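You operate a simulated robot arm through the tools that you are given. There is no shell and no other tool.

The job below is to be done with a simulated robot arm. You get a single attempt, and the scene is never put back.

## Task
Clamp cream block D, tighten its thumb screw and put it in the blue block tray.
Fine: turn the screw while the clamp holds the block; leave the clamp open; the other blocks stay.

It is judged by the outcome, as a careful person would: the job done as asked, and still so three seconds after it is handed in. It fails if anything else is knocked over, pushed out of place, dropped, spilled or broken.

## Robot
A 7-joint arm with a fingered hand, fixed in place. Base frame: the origin is at the foot of the arm, x ahead of it, y to its left, z up. Readings come in mm, degrees, newtons and seconds.
Its first joint turns from -166.0 to 166.0 degrees. Payload 3.7 kg.
Tool frame: the origin (TCP) lies between the finger pads and is the grasp point; the fingertips stand 25 mm ahead of it; z points along the fingers, y is the line along which they close. The gripper opens to 88 mm. The gripper's body begins 29 mm behind the TCP. The gripper is a hand of 5 fingers: y runs from the thumb to the fingers, the wrist lies at [-13, -106, -174] in the tool frame.
Orientation is that of the tool frame in the base frame, as [roll, pitch, yaw] about the fixed x, y, z axes, in that order (R = Rz(yaw) Ry(pitch) Rx(roll)). With the fingers straight down and the wrist toward the robot, the tool's x, y and z point along [0, 1, 0], [1, 0, 0] and [0, 0, -1] of the base frame.

## Interface
- The arm moves only by the tool step_arm. Its argument "series" is a list of rows, each a list of 2 entries, a list of its own where there are three numbers: the shift along the base's x, y, z in mm, then the turn, a rotation vector about the base's x, y, z in degrees. In form: [[[tx, ty, tz], [rx, ry, rz]], ...]. A call has 1 to 20 rows; each row is the pose to reach, as a shift and turn from the pose commanded when the call began. A row lasts 0.2 s, in which the tool goes at most 50 mm and 8.6 degrees; a call with a longer step from one row to the next is refused whole. A pose out of reach is approached as far as the arm can. The call stops where the force on the tool passes 40 N (or 10 N more than at its start, if that is more) or the arm is blocked; 0.2 s more then pass. In this call time passes only in rows, and 0.2 s behind the last. It gives the time, the measured TCP pose, the force on the tool (base axes), the opening and the grip force at its end, in the units of the frame above (readings bear some noise), with the torque about the TCP (base axes, N m) and any sound that the robot's microphone picked up.
- Cameras (640 x 400 px; columns grow to the right, rows downward): "scene" is fixed at [397.5, -501.9, 1525.5]; the picture's right is [0.93, -0.38, 0.00], its down [-0.16, -0.39, -0.91] and it looks along [0.34, 0.84, -0.42] (base axes); focal length 312 px, centre (320, 200). "wrist" rides on the gripper at [59, -79, -105] in the tool frame; the picture's right is [-0.73, 0.32, -0.61], its down [-0.62, -0.68, 0.38] and it looks along [-0.29, 0.66, 0.70] (tool axes); focal length 234 px, centre (320, 200). There is no depth. A picture from a camera that has moved, and an enlarged one, comes with that camera's place and axes in the base frame and with its lens. The place of the scene camera against the robot may be out by one fixed shift of up to 12 mm in any direction.
- capture(camera): a new picture of that camera. It takes no simulated time.
- finger_targets(index, middle, ring, little, thumb_bend, thumb_turn): sets how far each is bent, from 0 (flat) to 1 (curled in); at 0.3 the hand is open as for a grip, at 0.7 the pads meet at the TCP. One left out holds its place. A second passes; each finger stops where it meets its share of the squeeze, and holds until it gets a number again. It is the only way to open and close the hand. It gives what a move gives, with no picture; readings hold the bend of each and the force on index, middle, ring, little, thumb and palm. thumb_turn goes from beside the hand (0) to across from the fingers (1), as for a grip.
- inspect(camera, box): a new picture of the part [left, top, right, bottom] of that camera's present view, enlarged. It takes no simulated time.
- hand_in(): hands the job in; it is judged then, once.

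Nothing tells you positions but the pictures and the camera data. Unless the task says otherwise, let go and move clear before handing in.

The tools are called after "Call:" as name(argument=value, ...) on one line, values as JSON. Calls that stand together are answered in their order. step_arm: Moves the arm, as the interface text tells. Its arguments: {"type":"object","properties":{"series":{"type":"array","items":{"type":"array"}}},"required":["series"]} The other tools are called the same way: finger_targets (index, middle, ring, little, thumb_bend, thumb_turn) moves the fingers one by one; capture (camera) takes a picture; inspect (camera, box) takes an enlarged picture of a part of a camera's view; hand_in () hands the job in.

At the start:

```text
time_s: 0.0
tcp_pos: [429.2, 291.5, 1203.3]
tcp_rot: [180.0, 0.0, 90.0]
force: [-0.6, -0.6, -0.2]
ft_torque: [-0.01, -0.03, 0.0]
grip_width: 87.6
grasp_force: 0.1
shape: jaw
bend: [0.3, 0.3, 0.3, 0.3, 0.3, 0.98]
finger forces: [0.1, 0.0, 0.0, 0.1, 0.0, 0.1]
```

scene: 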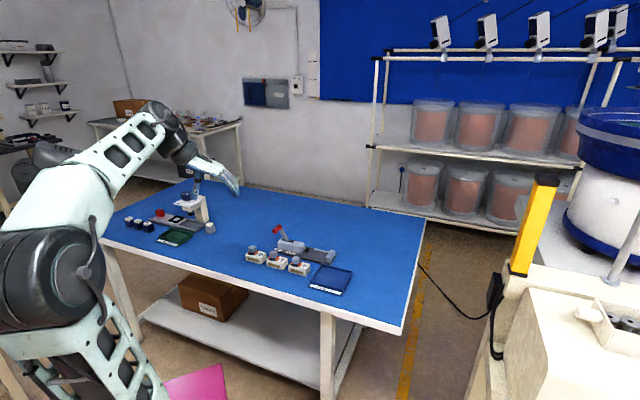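
wrist: 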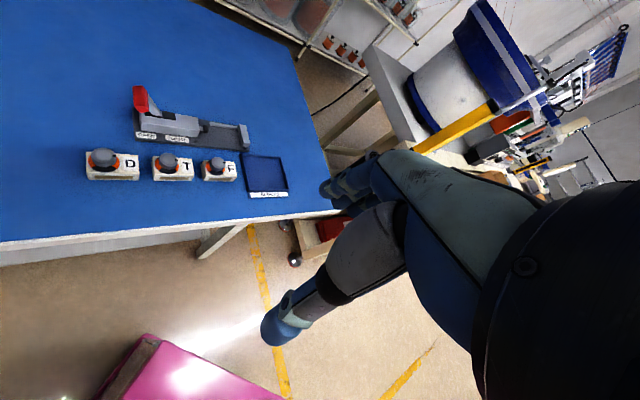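

I see a blue bench with a red-lever clamp fixture, three cream blocks with knobs (D, T, and one more) and a blue tray. I'll look closer before moving.

Call:
inspect(camera="scene", box=[230, 215, 370, 302])

Call:
inspect(camera="wrist", box=[70, 70, 310, 220])

Call:
inspect(camera="scene", box=[100, 180, 240, 267])

```text
4.57 times, centred on (300, 258) of scene
camera zoom: at [397.5, -501.9, 1525.5], right [0.93, -0.38, 0.0], down [-0.16, -0.39, -0.91], along [0.34, 0.84, -0.42], focal length 1427 px, centre (411, -67)
```

zoom: 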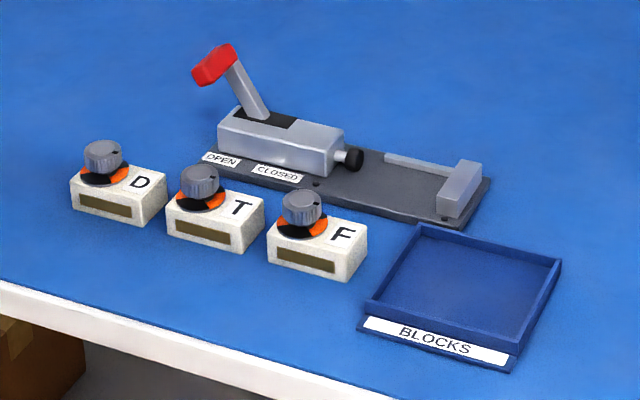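

```text
2.67 times, centred on (190, 145) of wrist
camera zoom: at [349.7, 349.8, 1307.5], right [0.32, -0.73, 0.61], down [-0.68, -0.62, -0.38], along [0.66, -0.29, -0.7], focal length 624 px, centre (667, 347)
```

zoom: 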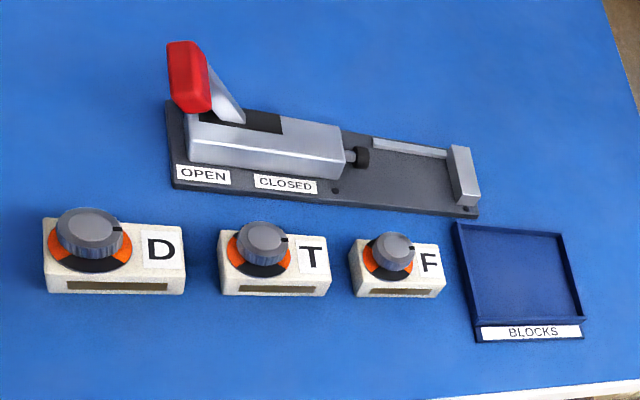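

```text
4.57 times, centred on (170, 224) of scene
camera zoom: at [397.5, -501.9, 1525.5], right [0.93, -0.38, 0.0], down [-0.16, -0.39, -0.91], along [0.34, 0.84, -0.42], focal length 1427 px, centre (1006, 93)
```

zoom: 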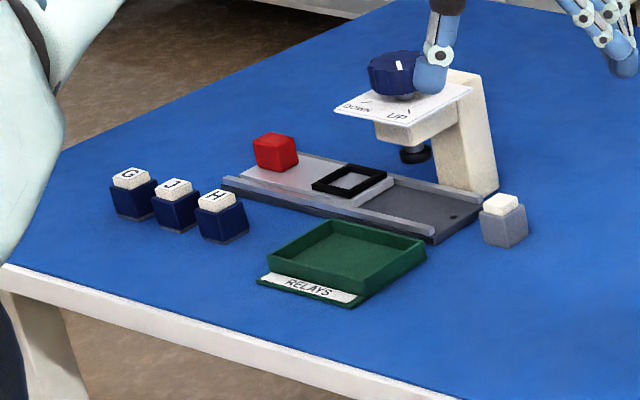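

The cream blocks run in a row at about 45° (D near x 560, y 513, top z≈830), with the clamp fixture behind them. I'll turn the hand to 45° and move it well above D for a closer look.

Call:
step_arm(series=[[[13, 22, -10], [0, 0, 5]], [[26, 44, -30], [0, 0, 10]], [[39, 66, -50], [0, 0, 15]], [[52, 88, -70], [0, 0, 20]], [[65, 110, -90], [0, 0, 25]], [[78, 132, -110], [0, 0, 30]], [[91, 154, -130], [0, 0, 35]], [[104, 176, -150], [0, 0, 40]], [[117, 198, -170], [0, 0, 45]], [[131, 221, -190], [0, 0, 45]]])

Call:
capture(camera="wrist")

Call:
capture(camera="scene")

```text
time_s: 2.2
tcp_pos: [561.2, 513.6, 1013.8]
tcp_rot: [-179.9, 0.0, 135.1]
force: [-0.2, 0.2, 0.0]
ft_torque: [0.02, -0.04, 0.0]
grip_width: 87.6
grasp_force: 0.0
shape: jaw
bend: [0.3, 0.3, 0.3, 0.3, 0.3, 0.98]
finger forces: [0.0, 0.0, 0.0, 0.1, 0.0, 0.0]
```

```text
taken
camera wrist: at [463.6, 498.1, 1118.5], right [0.74, -0.28, 0.61], down [-0.04, -0.92, -0.38], along [0.67, 0.26, -0.7], focal length 234 px, centre (320, 200)
```

wrist: 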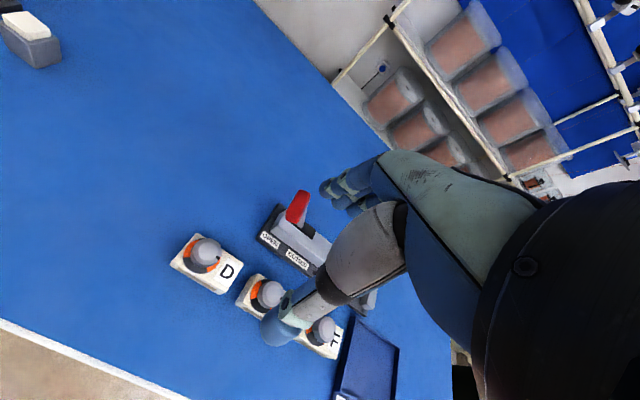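

```text
taken
```

scene: 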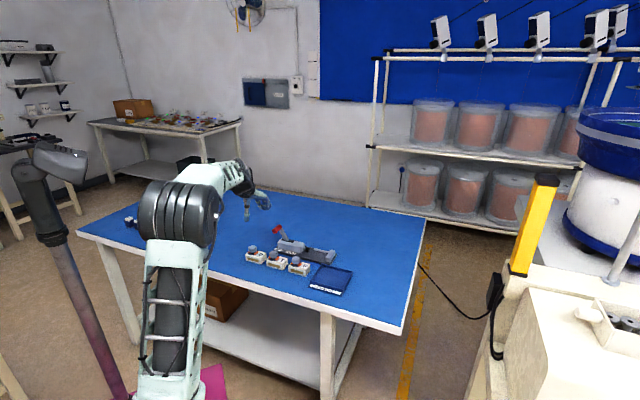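

The hand is now above D, with the wrist camera seeing the block clearly. I'll enlarge the wrist view to measure the block and the fixture.

Call:
inspect(camera="wrist", box=[160, 215, 288, 295])

Call:
inspect(camera="wrist", box=[160, 180, 416, 340])

Call:
inspect(camera="scene", box=[236, 180, 364, 300])

Call:
inspect(camera="scene", box=[240, 240, 288, 270])

```text
5.00 times, centred on (224, 255) of wrist
camera zoom: at [463.6, 498.1, 1118.5], right [0.74, -0.28, 0.61], down [-0.04, -0.92, -0.38], along [0.67, 0.26, -0.7], focal length 1171 px, centre (800, -75)
```

zoom: 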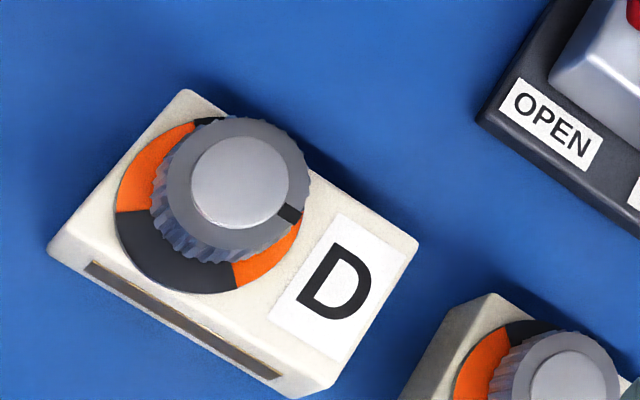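

```text
2.50 times, centred on (288, 260) of wrist
camera zoom: at [463.6, 498.1, 1118.5], right [0.74, -0.28, 0.61], down [-0.04, -0.92, -0.38], along [0.67, 0.26, -0.7], focal length 585 px, centre (400, 50)
```

zoom: 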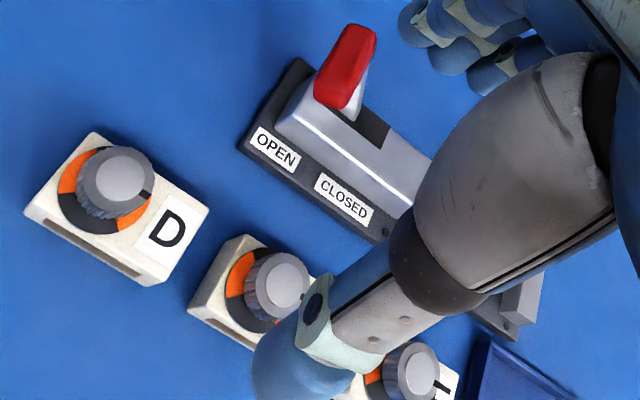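

```text
3.33 times, centred on (300, 240) of scene
camera zoom: at [397.5, -501.9, 1525.5], right [0.93, -0.38, 0.0], down [-0.16, -0.39, -0.91], along [0.34, 0.84, -0.42], focal length 1040 px, centre (387, 67)
```

zoom: 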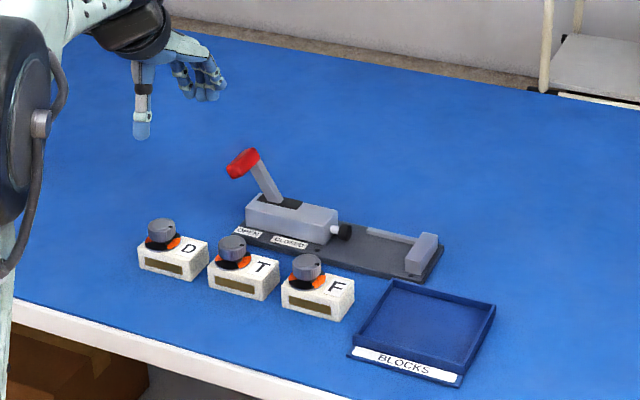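

```text
13.33 times, centred on (264, 255) of scene
camera zoom: at [397.5, -501.9, 1525.5], right [0.93, -0.38, 0.0], down [-0.16, -0.39, -0.91], along [0.34, 0.84, -0.42], focal length 4162 px, centre (1067, -533)
```

zoom: 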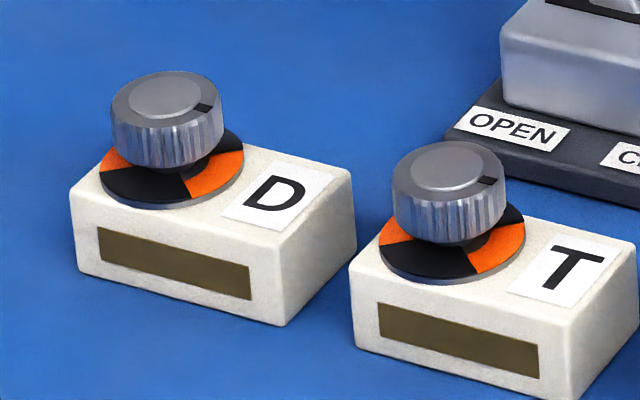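

The block measures about 65 × 40 mm with its long side along the row, and the knob pointer currently points toward the letter. I'll centre over D and come down part way, so the two parallel views give a better height estimate.

Call:
step_arm(series=[[[-6, 11, -40], [0, 0, 0]], [[-12, 22, -80], [0, 0, 0]]])

Call:
capture(camera="wrist")

Call:
inspect(camera="scene", box=[210, 180, 338, 260])

```text
time_s: 2.8
tcp_pos: [549.6, 535.4, 936.6]
tcp_rot: [-180.0, -0.1, 135.0]
force: [0.0, -0.6, 0.0]
ft_torque: [-0.02, -0.01, 0.01]
grip_width: 87.7
grasp_force: 0.0
shape: jaw
bend: [0.3, 0.3, 0.3, 0.3, 0.3, 0.98]
finger forces: [0.0, 0.0, 0.0, 0.0, 0.0, 0.0]
```

```text
taken
camera wrist: at [452.3, 520.3, 1040.3], right [0.74, -0.28, 0.61], down [-0.04, -0.92, -0.38], along [0.67, 0.26, -0.7], focal length 234 px, centre (320, 200)
```

wrist: 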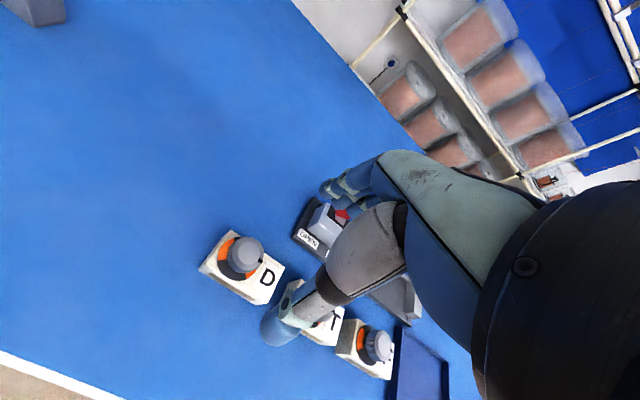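

```text
5.00 times, centred on (274, 220) of scene
camera zoom: at [397.5, -501.9, 1525.5], right [0.93, -0.38, 0.0], down [-0.16, -0.39, -0.91], along [0.34, 0.84, -0.42], focal length 1561 px, centre (550, 100)
```

zoom: 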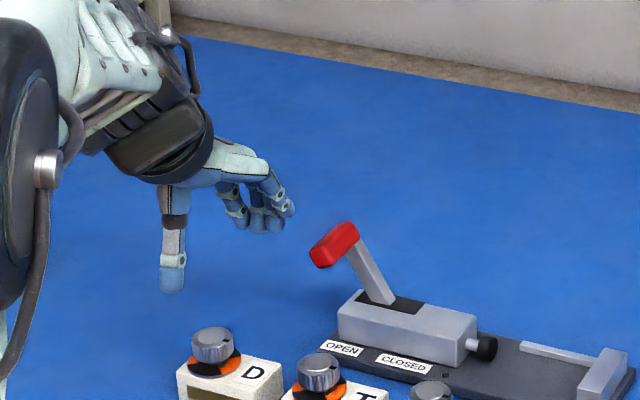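

Coming down as expected. I'll enlarge the block again from this pose.

Call:
inspect(camera="wrist", box=[192, 225, 320, 305])

Call:
inspect(camera="wrist", box=[256, 150, 448, 270])

```text
5.00 times, centred on (256, 265) of wrist
camera zoom: at [452.3, 520.3, 1040.3], right [0.74, -0.28, 0.61], down [-0.04, -0.92, -0.38], along [0.67, 0.26, -0.7], focal length 1171 px, centre (640, -125)
```

zoom: 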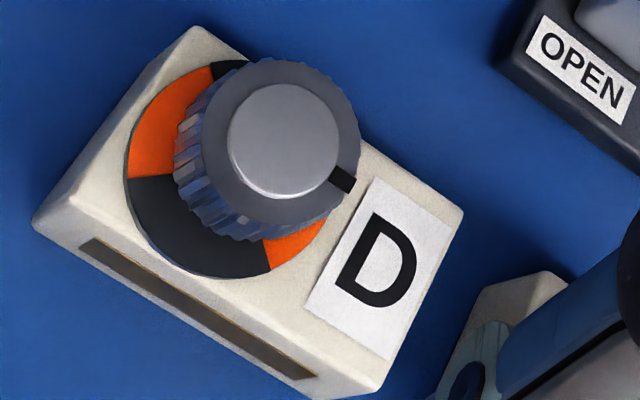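

```text
3.33 times, centred on (352, 210) of wrist
camera zoom: at [452.3, 520.3, 1040.3], right [0.74, -0.28, 0.61], down [-0.04, -0.92, -0.38], along [0.67, 0.26, -0.7], focal length 781 px, centre (213, 167)
```

zoom: 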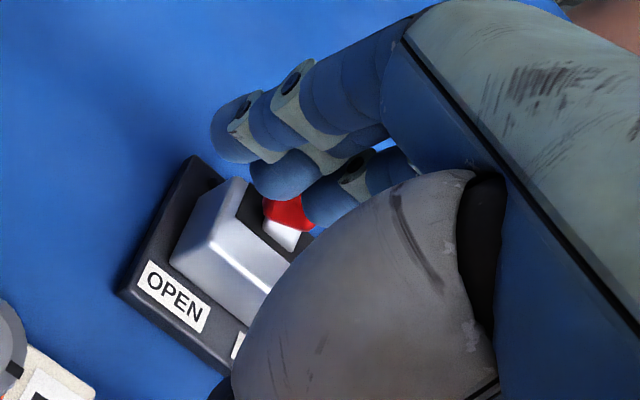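

From two parallel wrist views and the earlier one I get: D's top at z≈808, its centre near (555, 541), the knob axis near (545, 550), and the table near z≈781. Next I'll part-close the hand in free air to learn where the fingers sit.

Call:
finger_targets(index=0.45, middle=0.45, ring=0.45, little=0.45, thumb_bend=0.45, thumb_turn=1.0)

Call:
capture(camera="wrist")

Call:
inspect(camera="scene", box=[230, 195, 294, 235])

```text
time_s: 3.8
tcp_pos: [550.2, 535.6, 936.4]
tcp_rot: [-179.9, 0.1, 134.9]
force: [-0.3, -1.1, 0.4]
ft_torque: [0.01, -0.03, -0.02]
grip_width: 52.8
grasp_force: 0.0
shape: fingers
bend: [0.45, 0.45, 0.45, 0.45, 0.45, 0.99]
finger forces: [0.1, 0.0, 0.1, 0.1, 0.0, 0.0]
```

```text
taken
camera wrist: at [452.1, 520.5, 1040.4], right [0.74, -0.28, 0.61], down [-0.04, -0.92, -0.38], along [0.67, 0.26, -0.7], focal length 234 px, centre (320, 200)
```

wrist: 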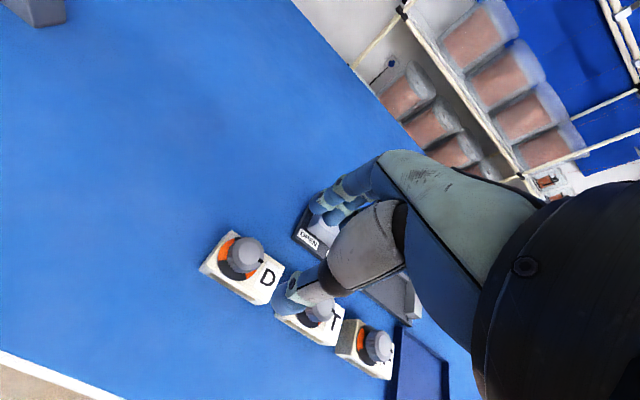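

```text
10.00 times, centred on (262, 215) of scene
camera zoom: at [397.5, -501.9, 1525.5], right [0.93, -0.38, 0.0], down [-0.16, -0.39, -0.91], along [0.34, 0.84, -0.42], focal length 3122 px, centre (900, 50)
```

zoom: 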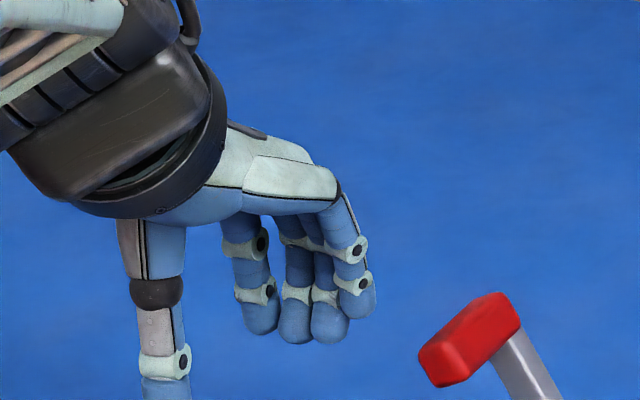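

The palm lies level above and the fingers curl down on the far side. I'll enlarge the wrist view of the fingers to fix their positions in the tool frame.

Call:
inspect(camera="wrist", box=[256, 170, 416, 330])

```text
2.50 times, centred on (336, 250) of wrist
camera zoom: at [452.1, 520.5, 1040.4], right [0.74, -0.28, 0.61], down [-0.04, -0.92, -0.38], along [0.67, 0.26, -0.7], focal length 585 px, centre (280, 75)
```

zoom: 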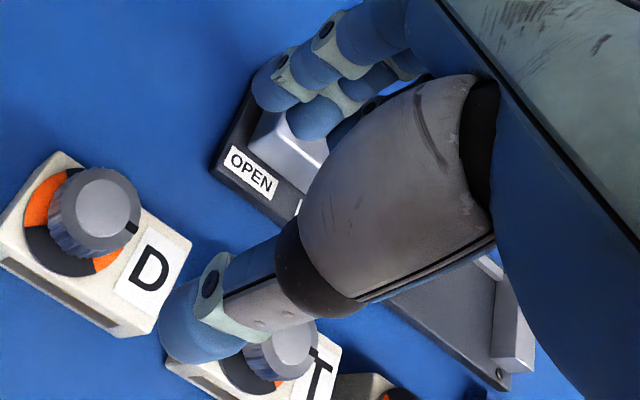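

Index and middle sit either side of the TCP with the thumb opposite, and ring and little lie toward −x. I'll raise the hand and move it right for a clear view of the clamp nest and the tray.

Call:
step_arm(series=[[[0, 0, 35], [0, 0, 0]], [[25, -15, 65], [0, 0, 0]], [[65, -40, 65], [0, 0, 0]], [[105, -65, 65], [0, 0, 0]], [[145, -90, 65], [0, 0, 0]], [[185, -115, 65], [0, 0, 0]], [[220, -135, 65], [0, 0, 0]], [[250, -155, 65], [0, 0, 0]]])

Call:
capture(camera="wrist")

Call:
inspect(camera="wrist", box=[60, 130, 300, 280])

```text
time_s: 5.6
tcp_pos: [801.0, 382.3, 999.9]
tcp_rot: [180.0, 0.1, 135.1]
force: [0.1, 0.0, 1.1]
ft_torque: [-0.01, -0.03, 0.02]
grip_width: 52.9
grasp_force: 0.0
shape: fingers
bend: [0.45, 0.45, 0.45, 0.45, 0.45, 0.99]
finger forces: [0.0, 0.1, 0.0, 0.0, 0.0, 0.0]
```

```text
taken
camera wrist: at [701.8, 366.7, 1103.4], right [0.74, -0.28, 0.61], down [-0.04, -0.92, -0.38], along [0.67, 0.26, -0.7], focal length 234 px, centre (320, 200)
```

wrist: 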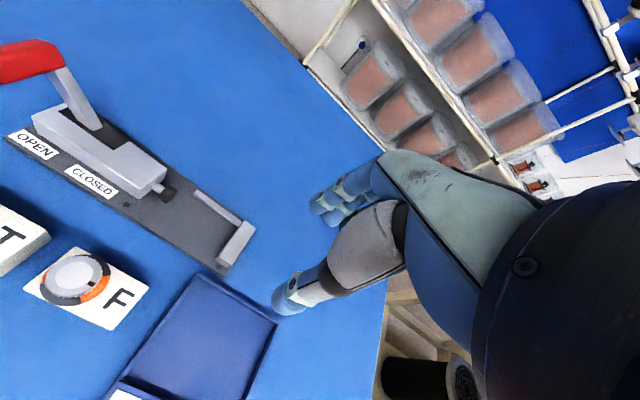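

```text
2.67 times, centred on (180, 205) of wrist
camera zoom: at [701.8, 366.7, 1103.4], right [0.74, -0.28, 0.61], down [-0.04, -0.92, -0.38], along [0.67, 0.26, -0.7], focal length 624 px, centre (693, 187)
```

zoom: 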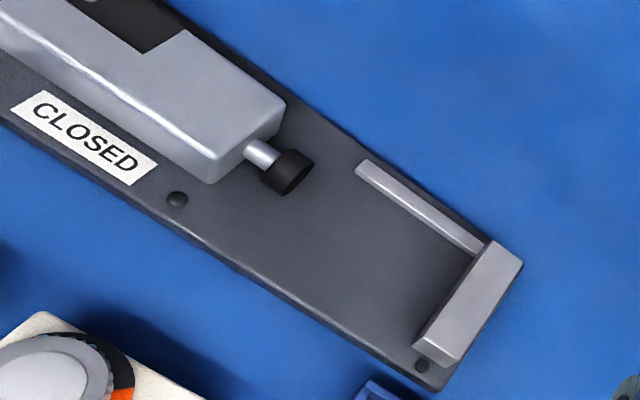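

I now have the nest mapped: the stop face and the pusher tip are about 84 mm apart, with a low rail behind. D's knob axis is at about (545, 550) with its top near z 833. I'll go back over the knob with index, middle and thumb opened for a pinch.

Call:
step_arm(series=[[[-32, 21, 0], [0, 0, 0]], [[-64, 42, 0], [0, 0, 0]], [[-96, 63, 0], [0, 0, 0]], [[-128, 84, 0], [0, 0, 0]], [[-160, 105, 0], [0, 0, 0]], [[-192, 126, 0], [0, 0, 0]], [[-224, 147, 0], [0, 0, 0]], [[-256, 168, 0], [0, 0, 0]], [[-256, 168, -40], [0, 0, 0]], [[-256, 168, -80], [0, 0, 0]], [[-256, 168, -100], [0, 0, 0]]])

Call:
finger_targets(index=0.4, middle=0.4, ring=0.33, little=0.33, thumb_bend=0.4, thumb_turn=1.0)

Call:
capture(camera="wrist")

Call:
inspect(camera="wrist", box=[200, 170, 360, 330])

Call:
inspect(camera="scene", box=[230, 210, 310, 270])

```text
time_s: 8.0
tcp_pos: [542.1, 549.5, 898.0]
tcp_rot: [-180.0, -0.1, 135.0]
force: [-1.2, -1.3, 0.4]
ft_torque: [0.01, 0.01, -0.04]
grip_width: 52.9
grasp_force: 0.1
shape: fingers
bend: [0.45, 0.45, 0.45, 0.45, 0.45, 0.99]
finger forces: [0.0, 0.0, 0.1, 0.0, 0.1, 0.1]
```

```text
time_s: 9.0
tcp_pos: [542.5, 549.3, 897.8]
tcp_rot: [180.0, 0.0, 135.1]
force: [-0.4, 0.3, -0.2]
ft_torque: [0.02, -0.02, -0.01]
grip_width: 62.8
grasp_force: 0.1
shape: fingers
bend: [0.4, 0.4, 0.33, 0.33, 0.4, 0.99]
finger forces: [0.0, 0.1, 0.1, 0.1, 0.0, 0.0]
```

```text
taken
camera wrist: at [444.4, 533.9, 1002.3], right [0.74, -0.28, 0.61], down [-0.04, -0.92, -0.38], along [0.67, 0.26, -0.7], focal length 234 px, centre (320, 200)
```

wrist: 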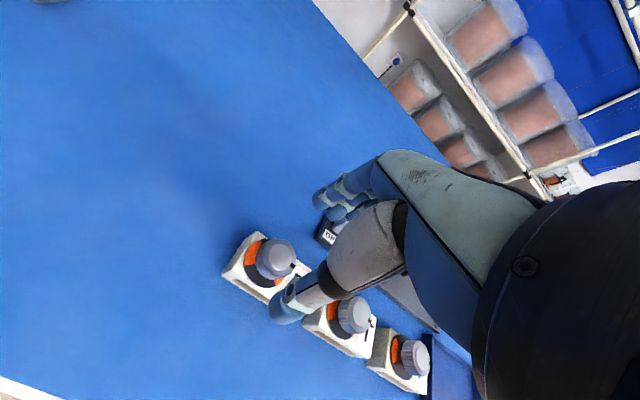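

```text
2.50 times, centred on (280, 250) of wrist
camera zoom: at [444.4, 533.9, 1002.3], right [0.74, -0.28, 0.61], down [-0.04, -0.92, -0.38], along [0.67, 0.26, -0.7], focal length 585 px, centre (420, 75)
```

zoom: 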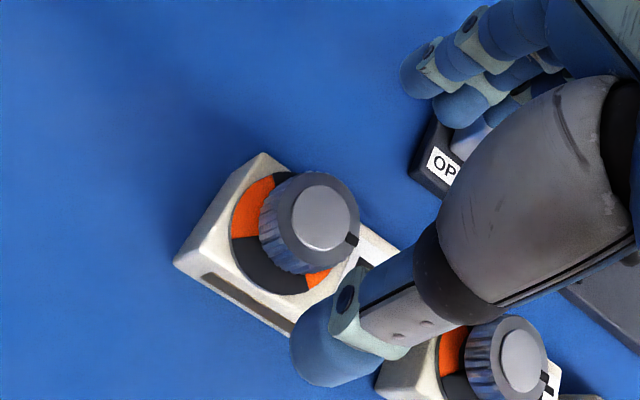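

```text
6.67 times, centred on (270, 240) of scene
camera zoom: at [397.5, -501.9, 1525.5], right [0.93, -0.38, 0.0], down [-0.16, -0.39, -0.91], along [0.34, 0.84, -0.42], focal length 2081 px, centre (653, -67)
```

zoom: 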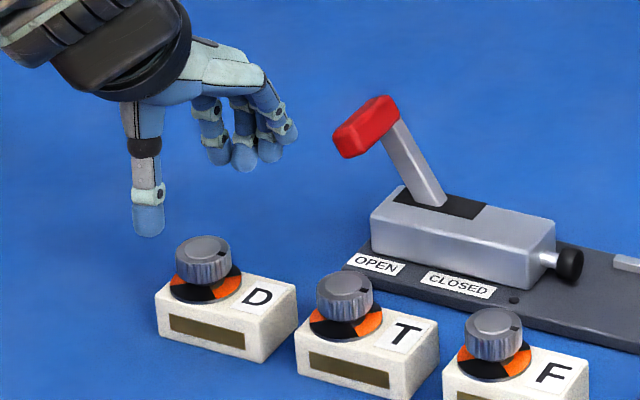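

The knob shows at about (546, 551), in line with the earlier estimate. I'll centre on it and come down until the fingertips are level with the knob.

Call:
step_arm(series=[[[3.5, 1.5, -16], [0, 0, 0]], [[3.5, 1.5, -32], [0, 0, 0]], [[3.5, 1.5, -48], [0, 0, 0]]])

Call:
inspect(camera="wrist", box=[220, 170, 380, 330])

Call:
inspect(camera="scene", box=[230, 220, 294, 270])

```text
time_s: 9.8
tcp_pos: [546.1, 551.4, 850.0]
tcp_rot: [-179.9, 0.0, 135.2]
force: [-0.3, -0.2, -0.6]
ft_torque: [-0.01, -0.01, 0.0]
grip_width: 62.9
grasp_force: 0.0
shape: fingers
bend: [0.4, 0.4, 0.33, 0.33, 0.4, 0.99]
finger forces: [0.0, 0.1, 0.0, 0.0, 0.0, 0.0]
```

```text
2.50 times, centred on (300, 250) of wrist
camera zoom: at [448.1, 536.4, 954.5], right [0.74, -0.28, 0.61], down [-0.04, -0.92, -0.38], along [0.67, 0.26, -0.7], focal length 585 px, centre (370, 75)
```

zoom: 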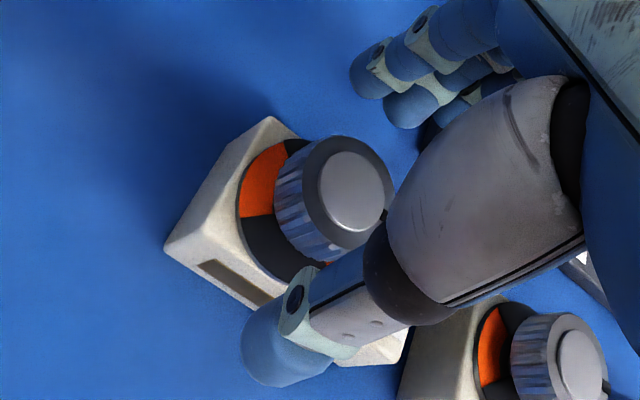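

```text
8.00 times, centred on (262, 245) of scene
camera zoom: at [397.5, -501.9, 1525.5], right [0.93, -0.38, 0.0], down [-0.16, -0.39, -0.91], along [0.34, 0.84, -0.42], focal length 2497 px, centre (784, -160)
```

zoom: 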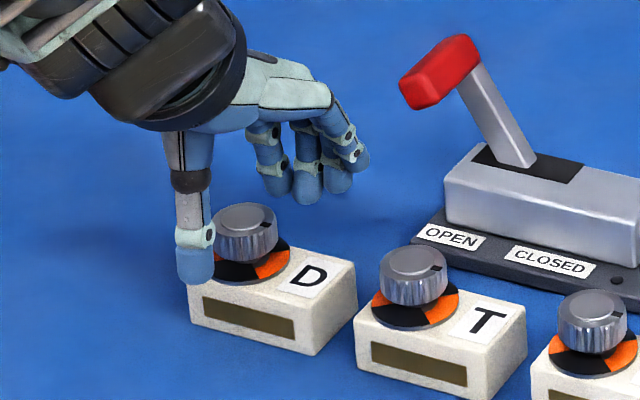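

The thumb hangs on the near side of the knob and the fingers on the far side, all above the block's top. I'll drop 10 mm more and close thumb, index and middle gently on the knob.

Call:
step_arm(series=[[[0, 0, -5], [0, 0, 0]], [[0, 0, -10], [0, 0, 0]]])

Call:
finger_targets(index=0.5, middle=0.5, thumb_bend=0.5)

Call:
inspect(camera="wrist", box=[220, 170, 380, 330])

Call:
inspect(camera="scene", box=[230, 220, 294, 270])

```text
time_s: 10.4
tcp_pos: [545.1, 550.7, 839.6]
tcp_rot: [-180.0, 0.0, 135.1]
force: [0.1, 1.0, 0.8]
ft_torque: [0.01, 0.0, 0.02]
grip_width: 63.0
grasp_force: 0.0
shape: fingers
bend: [0.4, 0.4, 0.33, 0.33, 0.4, 0.99]
finger forces: [0.0, 0.0, 0.0, 0.1, 0.0, 0.1]
```

```text
time_s: 11.4
tcp_pos: [545.8, 549.5, 840.5]
tcp_rot: [-180.0, 0.0, 135.0]
force: [-0.1, 0.0, -0.3]
ft_torque: [0.02, 0.0, -0.02]
grip_width: 41.8
grasp_force: 0.0
shape: fingers
bend: [0.5, 0.5, 0.33, 0.33, 0.5, 1.0]
finger forces: [0.1, 0.0, 0.0, 0.0, 0.0, 0.0]
```

```text
2.50 times, centred on (300, 250) of wrist
camera zoom: at [447.7, 534.9, 944.5], right [0.74, -0.28, 0.61], down [-0.04, -0.92, -0.38], along [0.67, 0.26, -0.7], focal length 585 px, centre (370, 75)
```

zoom: 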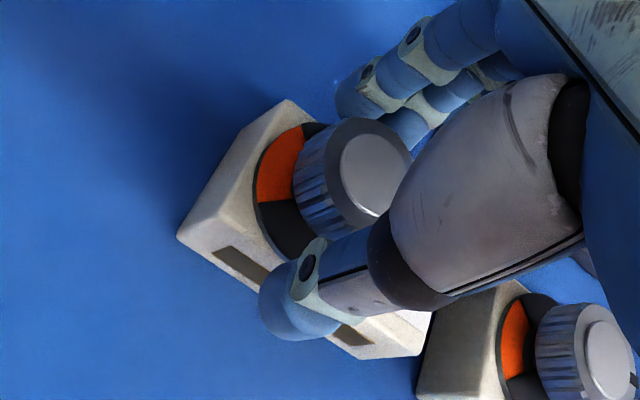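

```text
8.00 times, centred on (262, 245) of scene
camera zoom: at [397.5, -501.9, 1525.5], right [0.93, -0.38, 0.0], down [-0.16, -0.39, -0.91], along [0.34, 0.84, -0.42], focal length 2497 px, centre (784, -160)
```

zoom: 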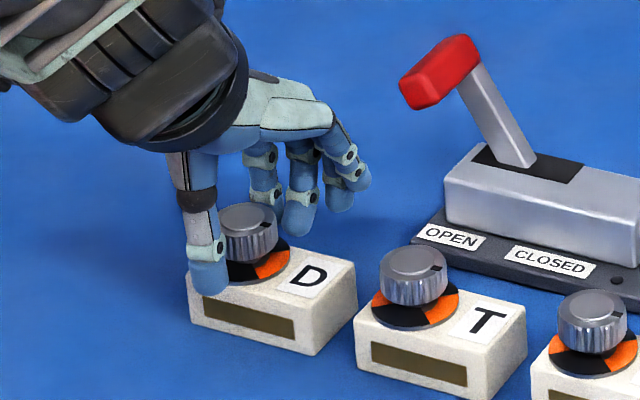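

The pads bracket the knob with small gaps. I'll close the pinch slowly and watch the finger forces.

Call:
finger_targets(index=0.56, middle=0.56, thumb_bend=0.56)

Call:
inspect(camera="wrist", box=[220, 170, 380, 330])

Call:
inspect(camera="scene", box=[230, 220, 294, 270])

```text
time_s: 12.4
tcp_pos: [545.1, 549.9, 841.2]
tcp_rot: [-180.0, 0.0, 135.0]
force: [-1.0, -0.6, -0.5]
ft_torque: [0.03, -0.02, 0.02]
grip_width: 28.8
grasp_force: 0.1
shape: fingers
bend: [0.56, 0.56, 0.33, 0.33, 0.56, 1.0]
finger forces: [0.0, 0.1, 0.0, 0.0, 0.0, 0.0]
```

```text
2.50 times, centred on (300, 250) of wrist
camera zoom: at [447.7, 534.9, 944.5], right [0.74, -0.28, 0.61], down [-0.04, -0.92, -0.38], along [0.67, 0.26, -0.7], focal length 585 px, centre (370, 75)
```

zoom: 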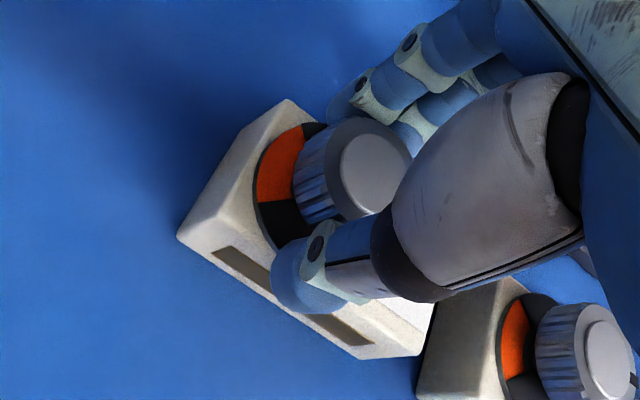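

```text
8.00 times, centred on (262, 245) of scene
camera zoom: at [397.5, -501.9, 1525.5], right [0.93, -0.38, 0.0], down [-0.16, -0.39, -0.91], along [0.34, 0.84, -0.42], focal length 2497 px, centre (784, -160)
```

zoom: 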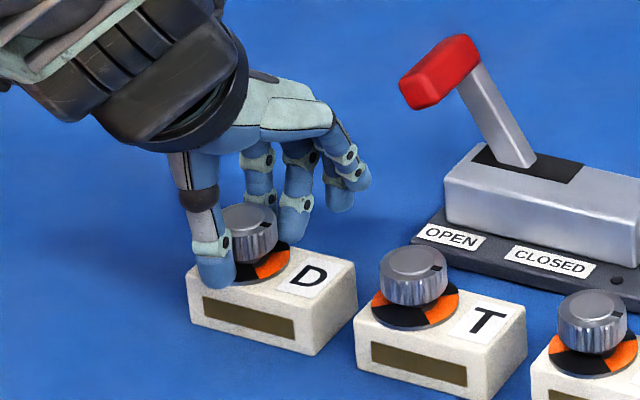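

No contact yet, so I'll keep closing in small steps.

Call:
finger_targets(index=0.6, middle=0.6, thumb_bend=0.6)

Call:
inspect(camera="wrist", box=[220, 170, 380, 330])

Call:
inspect(camera="scene", box=[230, 220, 294, 270])

```text
time_s: 13.4
tcp_pos: [546.2, 549.9, 840.0]
tcp_rot: [180.0, 0.0, 135.1]
force: [0.4, -0.6, -1.2]
ft_torque: [-0.02, -0.01, 0.0]
grip_width: 25.7
grasp_force: 1.4
shape: fingers
bend: [0.57, 0.59, 0.33, 0.33, 0.57, 1.0]
finger forces: [1.3, 0.6, 0.1, 0.0, 1.7, 0.0]
```

```text
2.50 times, centred on (300, 250) of wrist
camera zoom: at [447.7, 534.9, 944.4], right [0.74, -0.28, 0.61], down [-0.04, -0.92, -0.38], along [0.67, 0.26, -0.7], focal length 585 px, centre (370, 75)
```

zoom: 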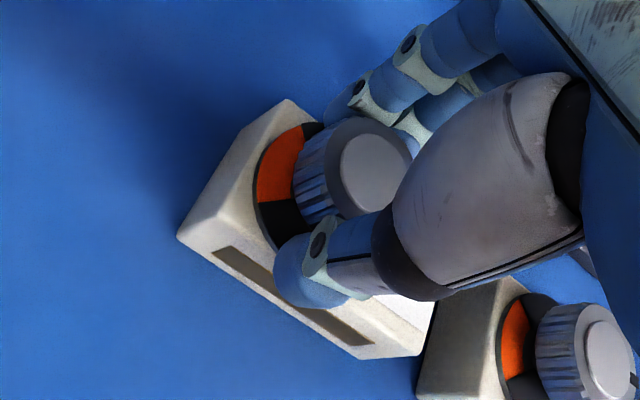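

```text
8.00 times, centred on (262, 245) of scene
camera zoom: at [397.5, -501.9, 1525.5], right [0.93, -0.38, 0.0], down [-0.16, -0.39, -0.91], along [0.34, 0.84, -0.42], focal length 2497 px, centre (784, -160)
```

zoom: 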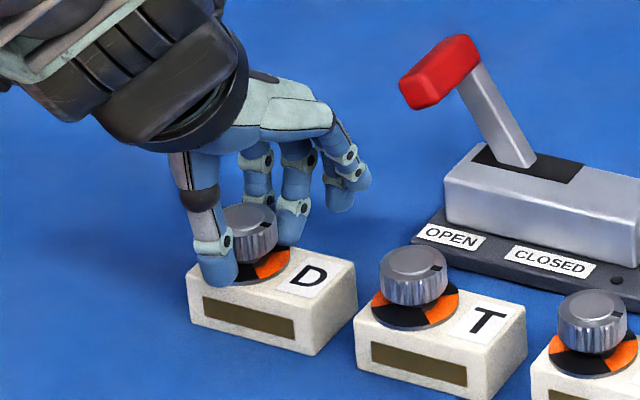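

Thumb, index and middle are all touching the knob with balanced force. I'll firm up the pinch and then test with a small lift.

Call:
finger_targets(index=0.75, middle=0.75, thumb_bend=0.75)

Call:
inspect(camera="scene", box=[230, 220, 294, 270])

```text
time_s: 14.4
tcp_pos: [544.6, 550.4, 839.1]
tcp_rot: [180.0, 0.0, 135.1]
force: [-1.0, 2.1, 0.2]
ft_torque: [0.02, 0.01, -0.03]
grip_width: 22.2
grasp_force: 17.2
shape: fingers
bend: [0.71, 0.65, 0.33, 0.33, 0.58, 1.0]
finger forces: [12.9, 7.3, 0.1, 0.1, 14.4, 0.1]
```

```text
8.00 times, centred on (262, 245) of scene
camera zoom: at [397.5, -501.9, 1525.5], right [0.93, -0.38, 0.0], down [-0.16, -0.39, -0.91], along [0.34, 0.84, -0.42], focal length 2497 px, centre (784, -160)
```

zoom: 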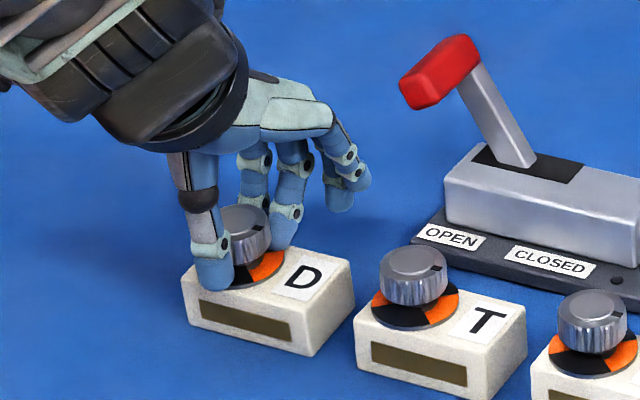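

The index bent further than expected, so it may have slid round the knob. I'll look closely before lifting.

Call:
inspect(camera="scene", box=[244, 236, 276, 266])

Call:
inspect(camera="wrist", box=[260, 170, 360, 270])

```text
13.33 times, centred on (260, 251) of scene
camera zoom: at [397.5, -501.9, 1525.5], right [0.93, -0.38, 0.0], down [-0.16, -0.39, -0.91], along [0.34, 0.84, -0.42], focal length 4162 px, centre (1120, -480)
```

zoom: 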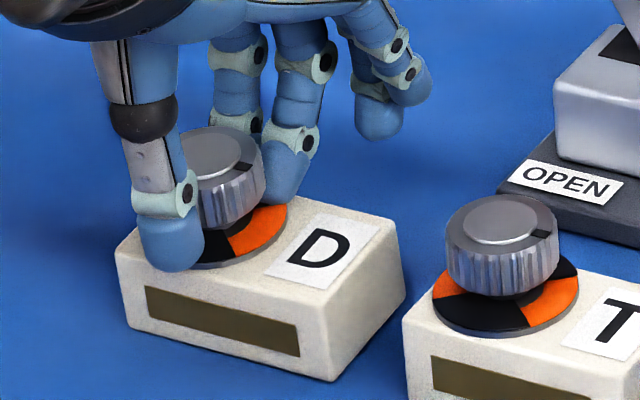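

```text
4.00 times, centred on (310, 220) of wrist
camera zoom: at [447.6, 534.9, 944.4], right [0.74, -0.28, 0.61], down [-0.04, -0.92, -0.38], along [0.67, 0.26, -0.7], focal length 937 px, centre (360, 120)
```

zoom: 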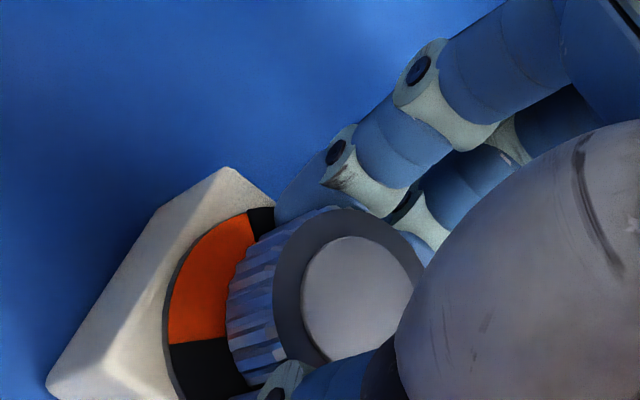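

The knob pointer hasn't turned relative to the block, and the index has wrapped under the knob's edge. I'll lift a few millimetres to test the hold.

Call:
step_arm(series=[[[0, 0, 4], [0, 0, 0]], [[0, 0, 8], [0, 0, 0]], [[0, 0, 12], [0, 0, 0]], [[0, 0, 15], [0, 0, 0]]])

Call:
inspect(camera="scene", box=[236, 226, 284, 266])

Call:
capture(camera="wrist")

```text
time_s: 15.4
tcp_pos: [545.2, 549.8, 854.7]
tcp_rot: [179.9, 0.1, 135.1]
force: [-0.3, 0.4, -2.2]
ft_torque: [0.03, 0.0, 0.03]
grip_width: 21.9
grasp_force: 16.7
shape: fingers
bend: [0.72, 0.65, 0.33, 0.33, 0.58, 1.0]
finger forces: [12.5, 6.8, 0.1, 0.1, 14.3, 0.1]
```

```text
10.00 times, centred on (260, 246) of scene
camera zoom: at [397.5, -501.9, 1525.5], right [0.93, -0.38, 0.0], down [-0.16, -0.39, -0.91], along [0.34, 0.84, -0.42], focal length 3122 px, centre (920, -260)
```

zoom: 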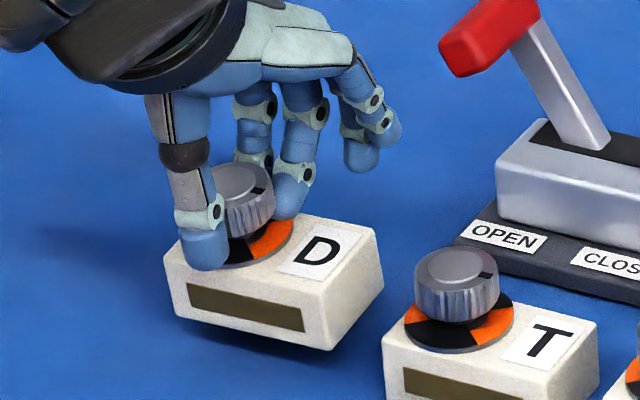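

```text
taken
camera wrist: at [447.6, 534.6, 959.8], right [0.74, -0.28, 0.61], down [-0.04, -0.92, -0.38], along [0.67, 0.26, -0.7], focal length 234 px, centre (320, 200)
```

wrist: 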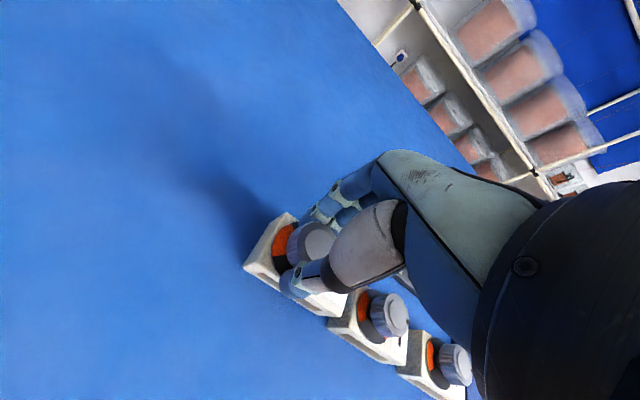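

The block lifted level and is held firmly. I'll raise it clear of everything, then check its yaw.

Call:
step_arm(series=[[[0, 0, 25], [0, 0, 0]], [[0, 0, 55], [0, 0, 0]], [[0, 0, 85], [0, 0, 0]], [[0, 0, 105], [0, 0, 0]]])

Call:
inspect(camera="scene", box=[232, 196, 280, 244])

Call:
inspect(camera="wrist", box=[220, 170, 380, 330])

```text
time_s: 16.4
tcp_pos: [545.8, 549.3, 961.2]
tcp_rot: [-179.9, 0.0, 134.9]
force: [0.8, 0.3, -2.6]
ft_torque: [0.0, -0.02, -0.01]
grip_width: 22.2
grasp_force: 17.4
shape: fingers
bend: [0.72, 0.65, 0.33, 0.33, 0.58, 1.0]
finger forces: [13.1, 7.1, 0.0, 0.1, 14.5, 0.0]
```

```text
8.33 times, centred on (256, 220) of scene
camera zoom: at [397.5, -501.9, 1525.5], right [0.93, -0.38, 0.0], down [-0.16, -0.39, -0.91], along [0.34, 0.84, -0.42], focal length 2601 px, centre (853, 33)
```

zoom: 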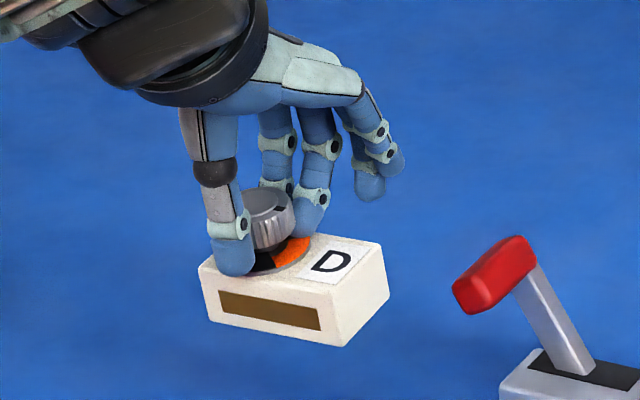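

```text
2.50 times, centred on (300, 250) of wrist
camera zoom: at [447.4, 534.7, 1065.2], right [0.74, -0.28, 0.61], down [-0.04, -0.92, -0.38], along [0.67, 0.26, -0.7], focal length 585 px, centre (370, 75)
```

zoom: 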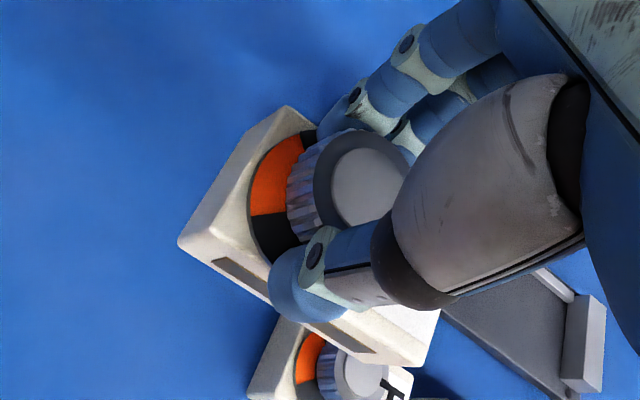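

Block D is held level at z≈961. I'll carry it along the row at safe height, then out over the nest, aiming for a block centre between pusher and stop.

Call:
step_arm(series=[[[20, -20, 10], [0, 0, 0]], [[45, -45, 20], [0, 0, 0]], [[75, -75, 20], [0, 0, 0]], [[105, -105, 20], [0, 0, 0]], [[135, -135, 20], [0, 0, 0]], [[156, -156, 20], [0, 0, 0]], [[180, -132, 20], [0, 0, 0]], [[205, -107, 20], [0, 0, 0]], [[225, -87, 20], [0, 0, 0]], [[238, -75, 20], [0, 0, 0]], [[238, -75, -15], [0, 0, 0]], [[238, -75, -50], [0, 0, 0]]])

Call:
capture(camera="wrist")

Call:
inspect(camera="scene", box=[262, 200, 342, 264])

Call:
inspect(camera="wrist", box=[200, 170, 380, 330])

```text
time_s: 19.0
tcp_pos: [781.9, 473.9, 912.4]
tcp_rot: [-180.0, 0.0, 135.1]
force: [-0.1, 0.2, -1.6]
ft_torque: [0.04, 0.01, -0.03]
grip_width: 21.9
grasp_force: 18.2
shape: fingers
bend: [0.72, 0.65, 0.33, 0.33, 0.58, 1.0]
finger forces: [13.6, 7.4, 0.0, 0.0, 14.5, 0.0]
```

```text
taken
camera wrist: at [684.6, 459.5, 1015.5], right [0.74, -0.28, 0.61], down [-0.04, -0.92, -0.38], along [0.67, 0.26, -0.7], focal length 234 px, centre (320, 200)
```

wrist: 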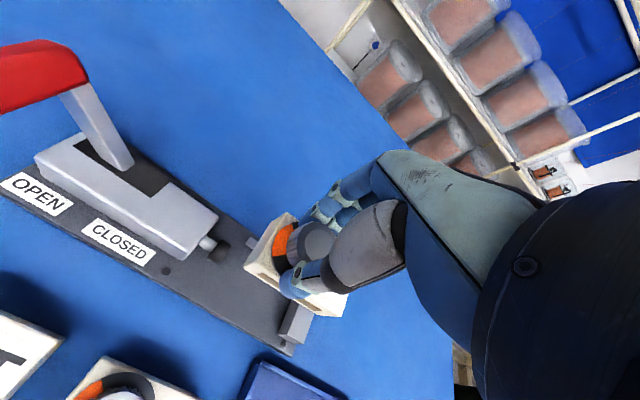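

```text
6.25 times, centred on (302, 232) of scene
camera zoom: at [397.5, -501.9, 1525.5], right [0.93, -0.38, 0.0], down [-0.16, -0.39, -0.91], along [0.34, 0.84, -0.42], focal length 1951 px, centre (432, 0)
```

zoom: 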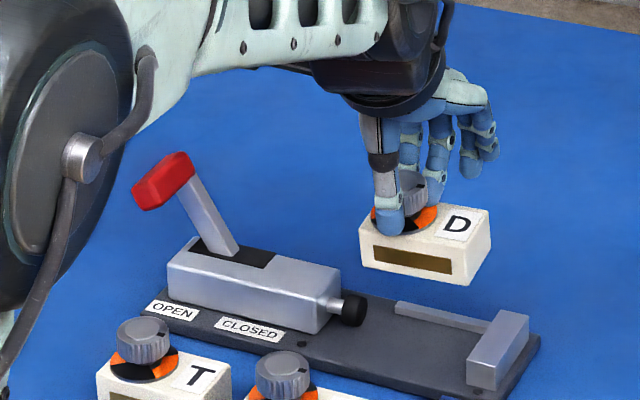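

```text
2.50 times, centred on (290, 250) of wrist
camera zoom: at [684.6, 459.5, 1015.5], right [0.74, -0.28, 0.61], down [-0.04, -0.92, -0.38], along [0.67, 0.26, -0.7], focal length 585 px, centre (395, 75)
```

zoom: 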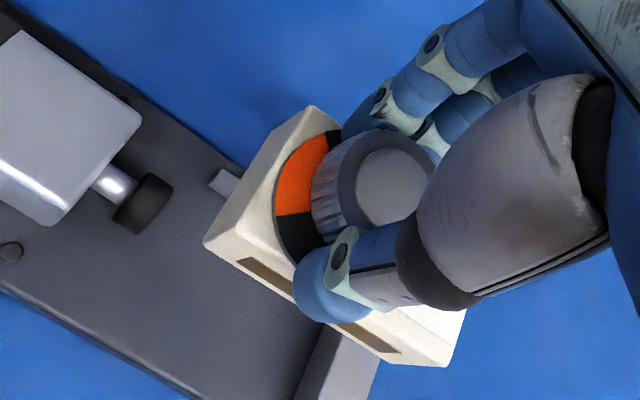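

The block is over the nest with its edges parallel to the fixture. I'll go down to just above the stop's height and check alignment again with less parallax.

Call:
step_arm(series=[[[0, 0, -15], [0, 0, 0]], [[0, 0, -30], [0, 0, 0]], [[0, 0, -40], [0, 0, 0]]])

Call:
inspect(camera="scene", box=[290, 220, 346, 268])

Call:
inspect(camera="wrist", box=[180, 180, 340, 300])

```text
time_s: 19.8
tcp_pos: [783.7, 473.6, 870.9]
tcp_rot: [180.0, 0.1, 134.9]
force: [-0.3, -0.3, -1.8]
ft_torque: [0.03, 0.0, 0.0]
grip_width: 21.9
grasp_force: 17.8
shape: fingers
bend: [0.72, 0.65, 0.33, 0.33, 0.58, 1.0]
finger forces: [13.9, 7.5, 0.1, 0.0, 14.6, 0.1]
```

```text
8.33 times, centred on (318, 244) of scene
camera zoom: at [397.5, -501.9, 1525.5], right [0.93, -0.38, 0.0], down [-0.16, -0.39, -0.91], along [0.34, 0.84, -0.42], focal length 2601 px, centre (337, -167)
```

zoom: 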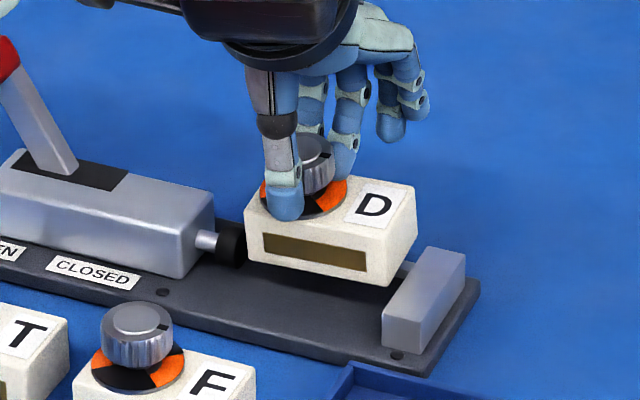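

```text
3.33 times, centred on (260, 240) of wrist
camera zoom: at [686.6, 459.1, 975.6], right [0.74, -0.28, 0.61], down [-0.04, -0.92, -0.38], along [0.67, 0.26, -0.7], focal length 781 px, centre (520, 67)
```

zoom: 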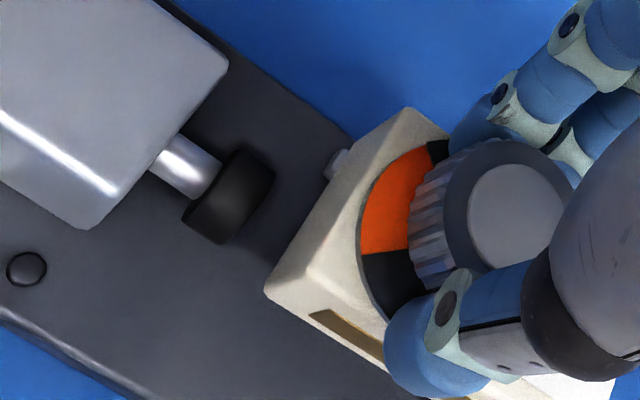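

From both cameras the block hangs about 4 mm short of the stop, 9 mm clear of the pusher and 2–3 mm in front of the rail. I'll lower it toward the plate and watch the force.

Call:
step_arm(series=[[[-0.7, -0.7, -6], [0, 0, 0]], [[-0.7, -0.7, -12], [0, 0, 0]], [[-0.7, -0.7, -16], [0, 0, 0]], [[-0.7, -0.7, -19], [0, 0, 0]]])

Call:
inspect(camera="scene", box=[290, 220, 346, 268])

Call:
inspect(camera="wrist", box=[180, 180, 340, 300])

```text
time_s: 20.8
tcp_pos: [783.4, 473.0, 850.9]
tcp_rot: [180.0, 0.0, 135.0]
force: [-0.1, -0.5, 0.2]
ft_torque: [0.02, 0.03, 0.03]
grip_width: 22.0
grasp_force: 18.7
shape: fingers
bend: [0.72, 0.65, 0.33, 0.33, 0.58, 1.0]
finger forces: [14.5, 7.7, 0.0, 0.0, 14.9, 0.0]
```

```text
8.33 times, centred on (318, 244) of scene
camera zoom: at [397.5, -501.9, 1525.5], right [0.93, -0.38, 0.0], down [-0.16, -0.39, -0.91], along [0.34, 0.84, -0.42], focal length 2601 px, centre (337, -167)
```

zoom: 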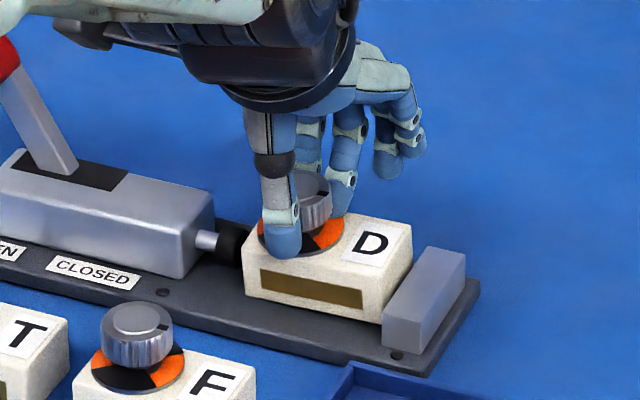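

```text
3.33 times, centred on (260, 240) of wrist
camera zoom: at [684.8, 458.0, 955.7], right [0.74, -0.28, 0.61], down [-0.04, -0.92, -0.38], along [0.67, 0.26, -0.7], focal length 781 px, centre (520, 67)
```

zoom: 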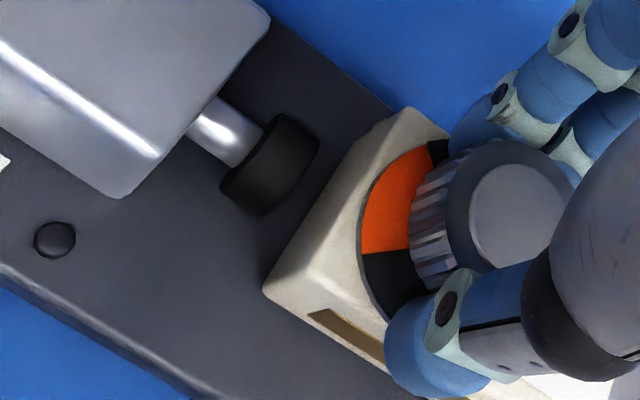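

The hanging weight has gone from the force reading, so the block is just touching the plate. I'll go down a touch more to confirm it is seated.

Call:
step_arm(series=[[[0, 0, -1], [0, 0, 0]], [[0, 0, -2], [0, 0, 0]]])

```text
time_s: 21.4
tcp_pos: [782.3, 473.2, 850.9]
tcp_rot: [179.9, 0.0, 135.0]
force: [1.4, -0.4, 4.7]
ft_torque: [-0.03, 0.12, 0.04]
grip_width: 21.8
grasp_force: 20.2
shape: fingers
bend: [0.72, 0.65, 0.33, 0.33, 0.58, 1.0]
finger forces: [14.9, 9.8, 0.1, 0.1, 15.4, 0.0]
```

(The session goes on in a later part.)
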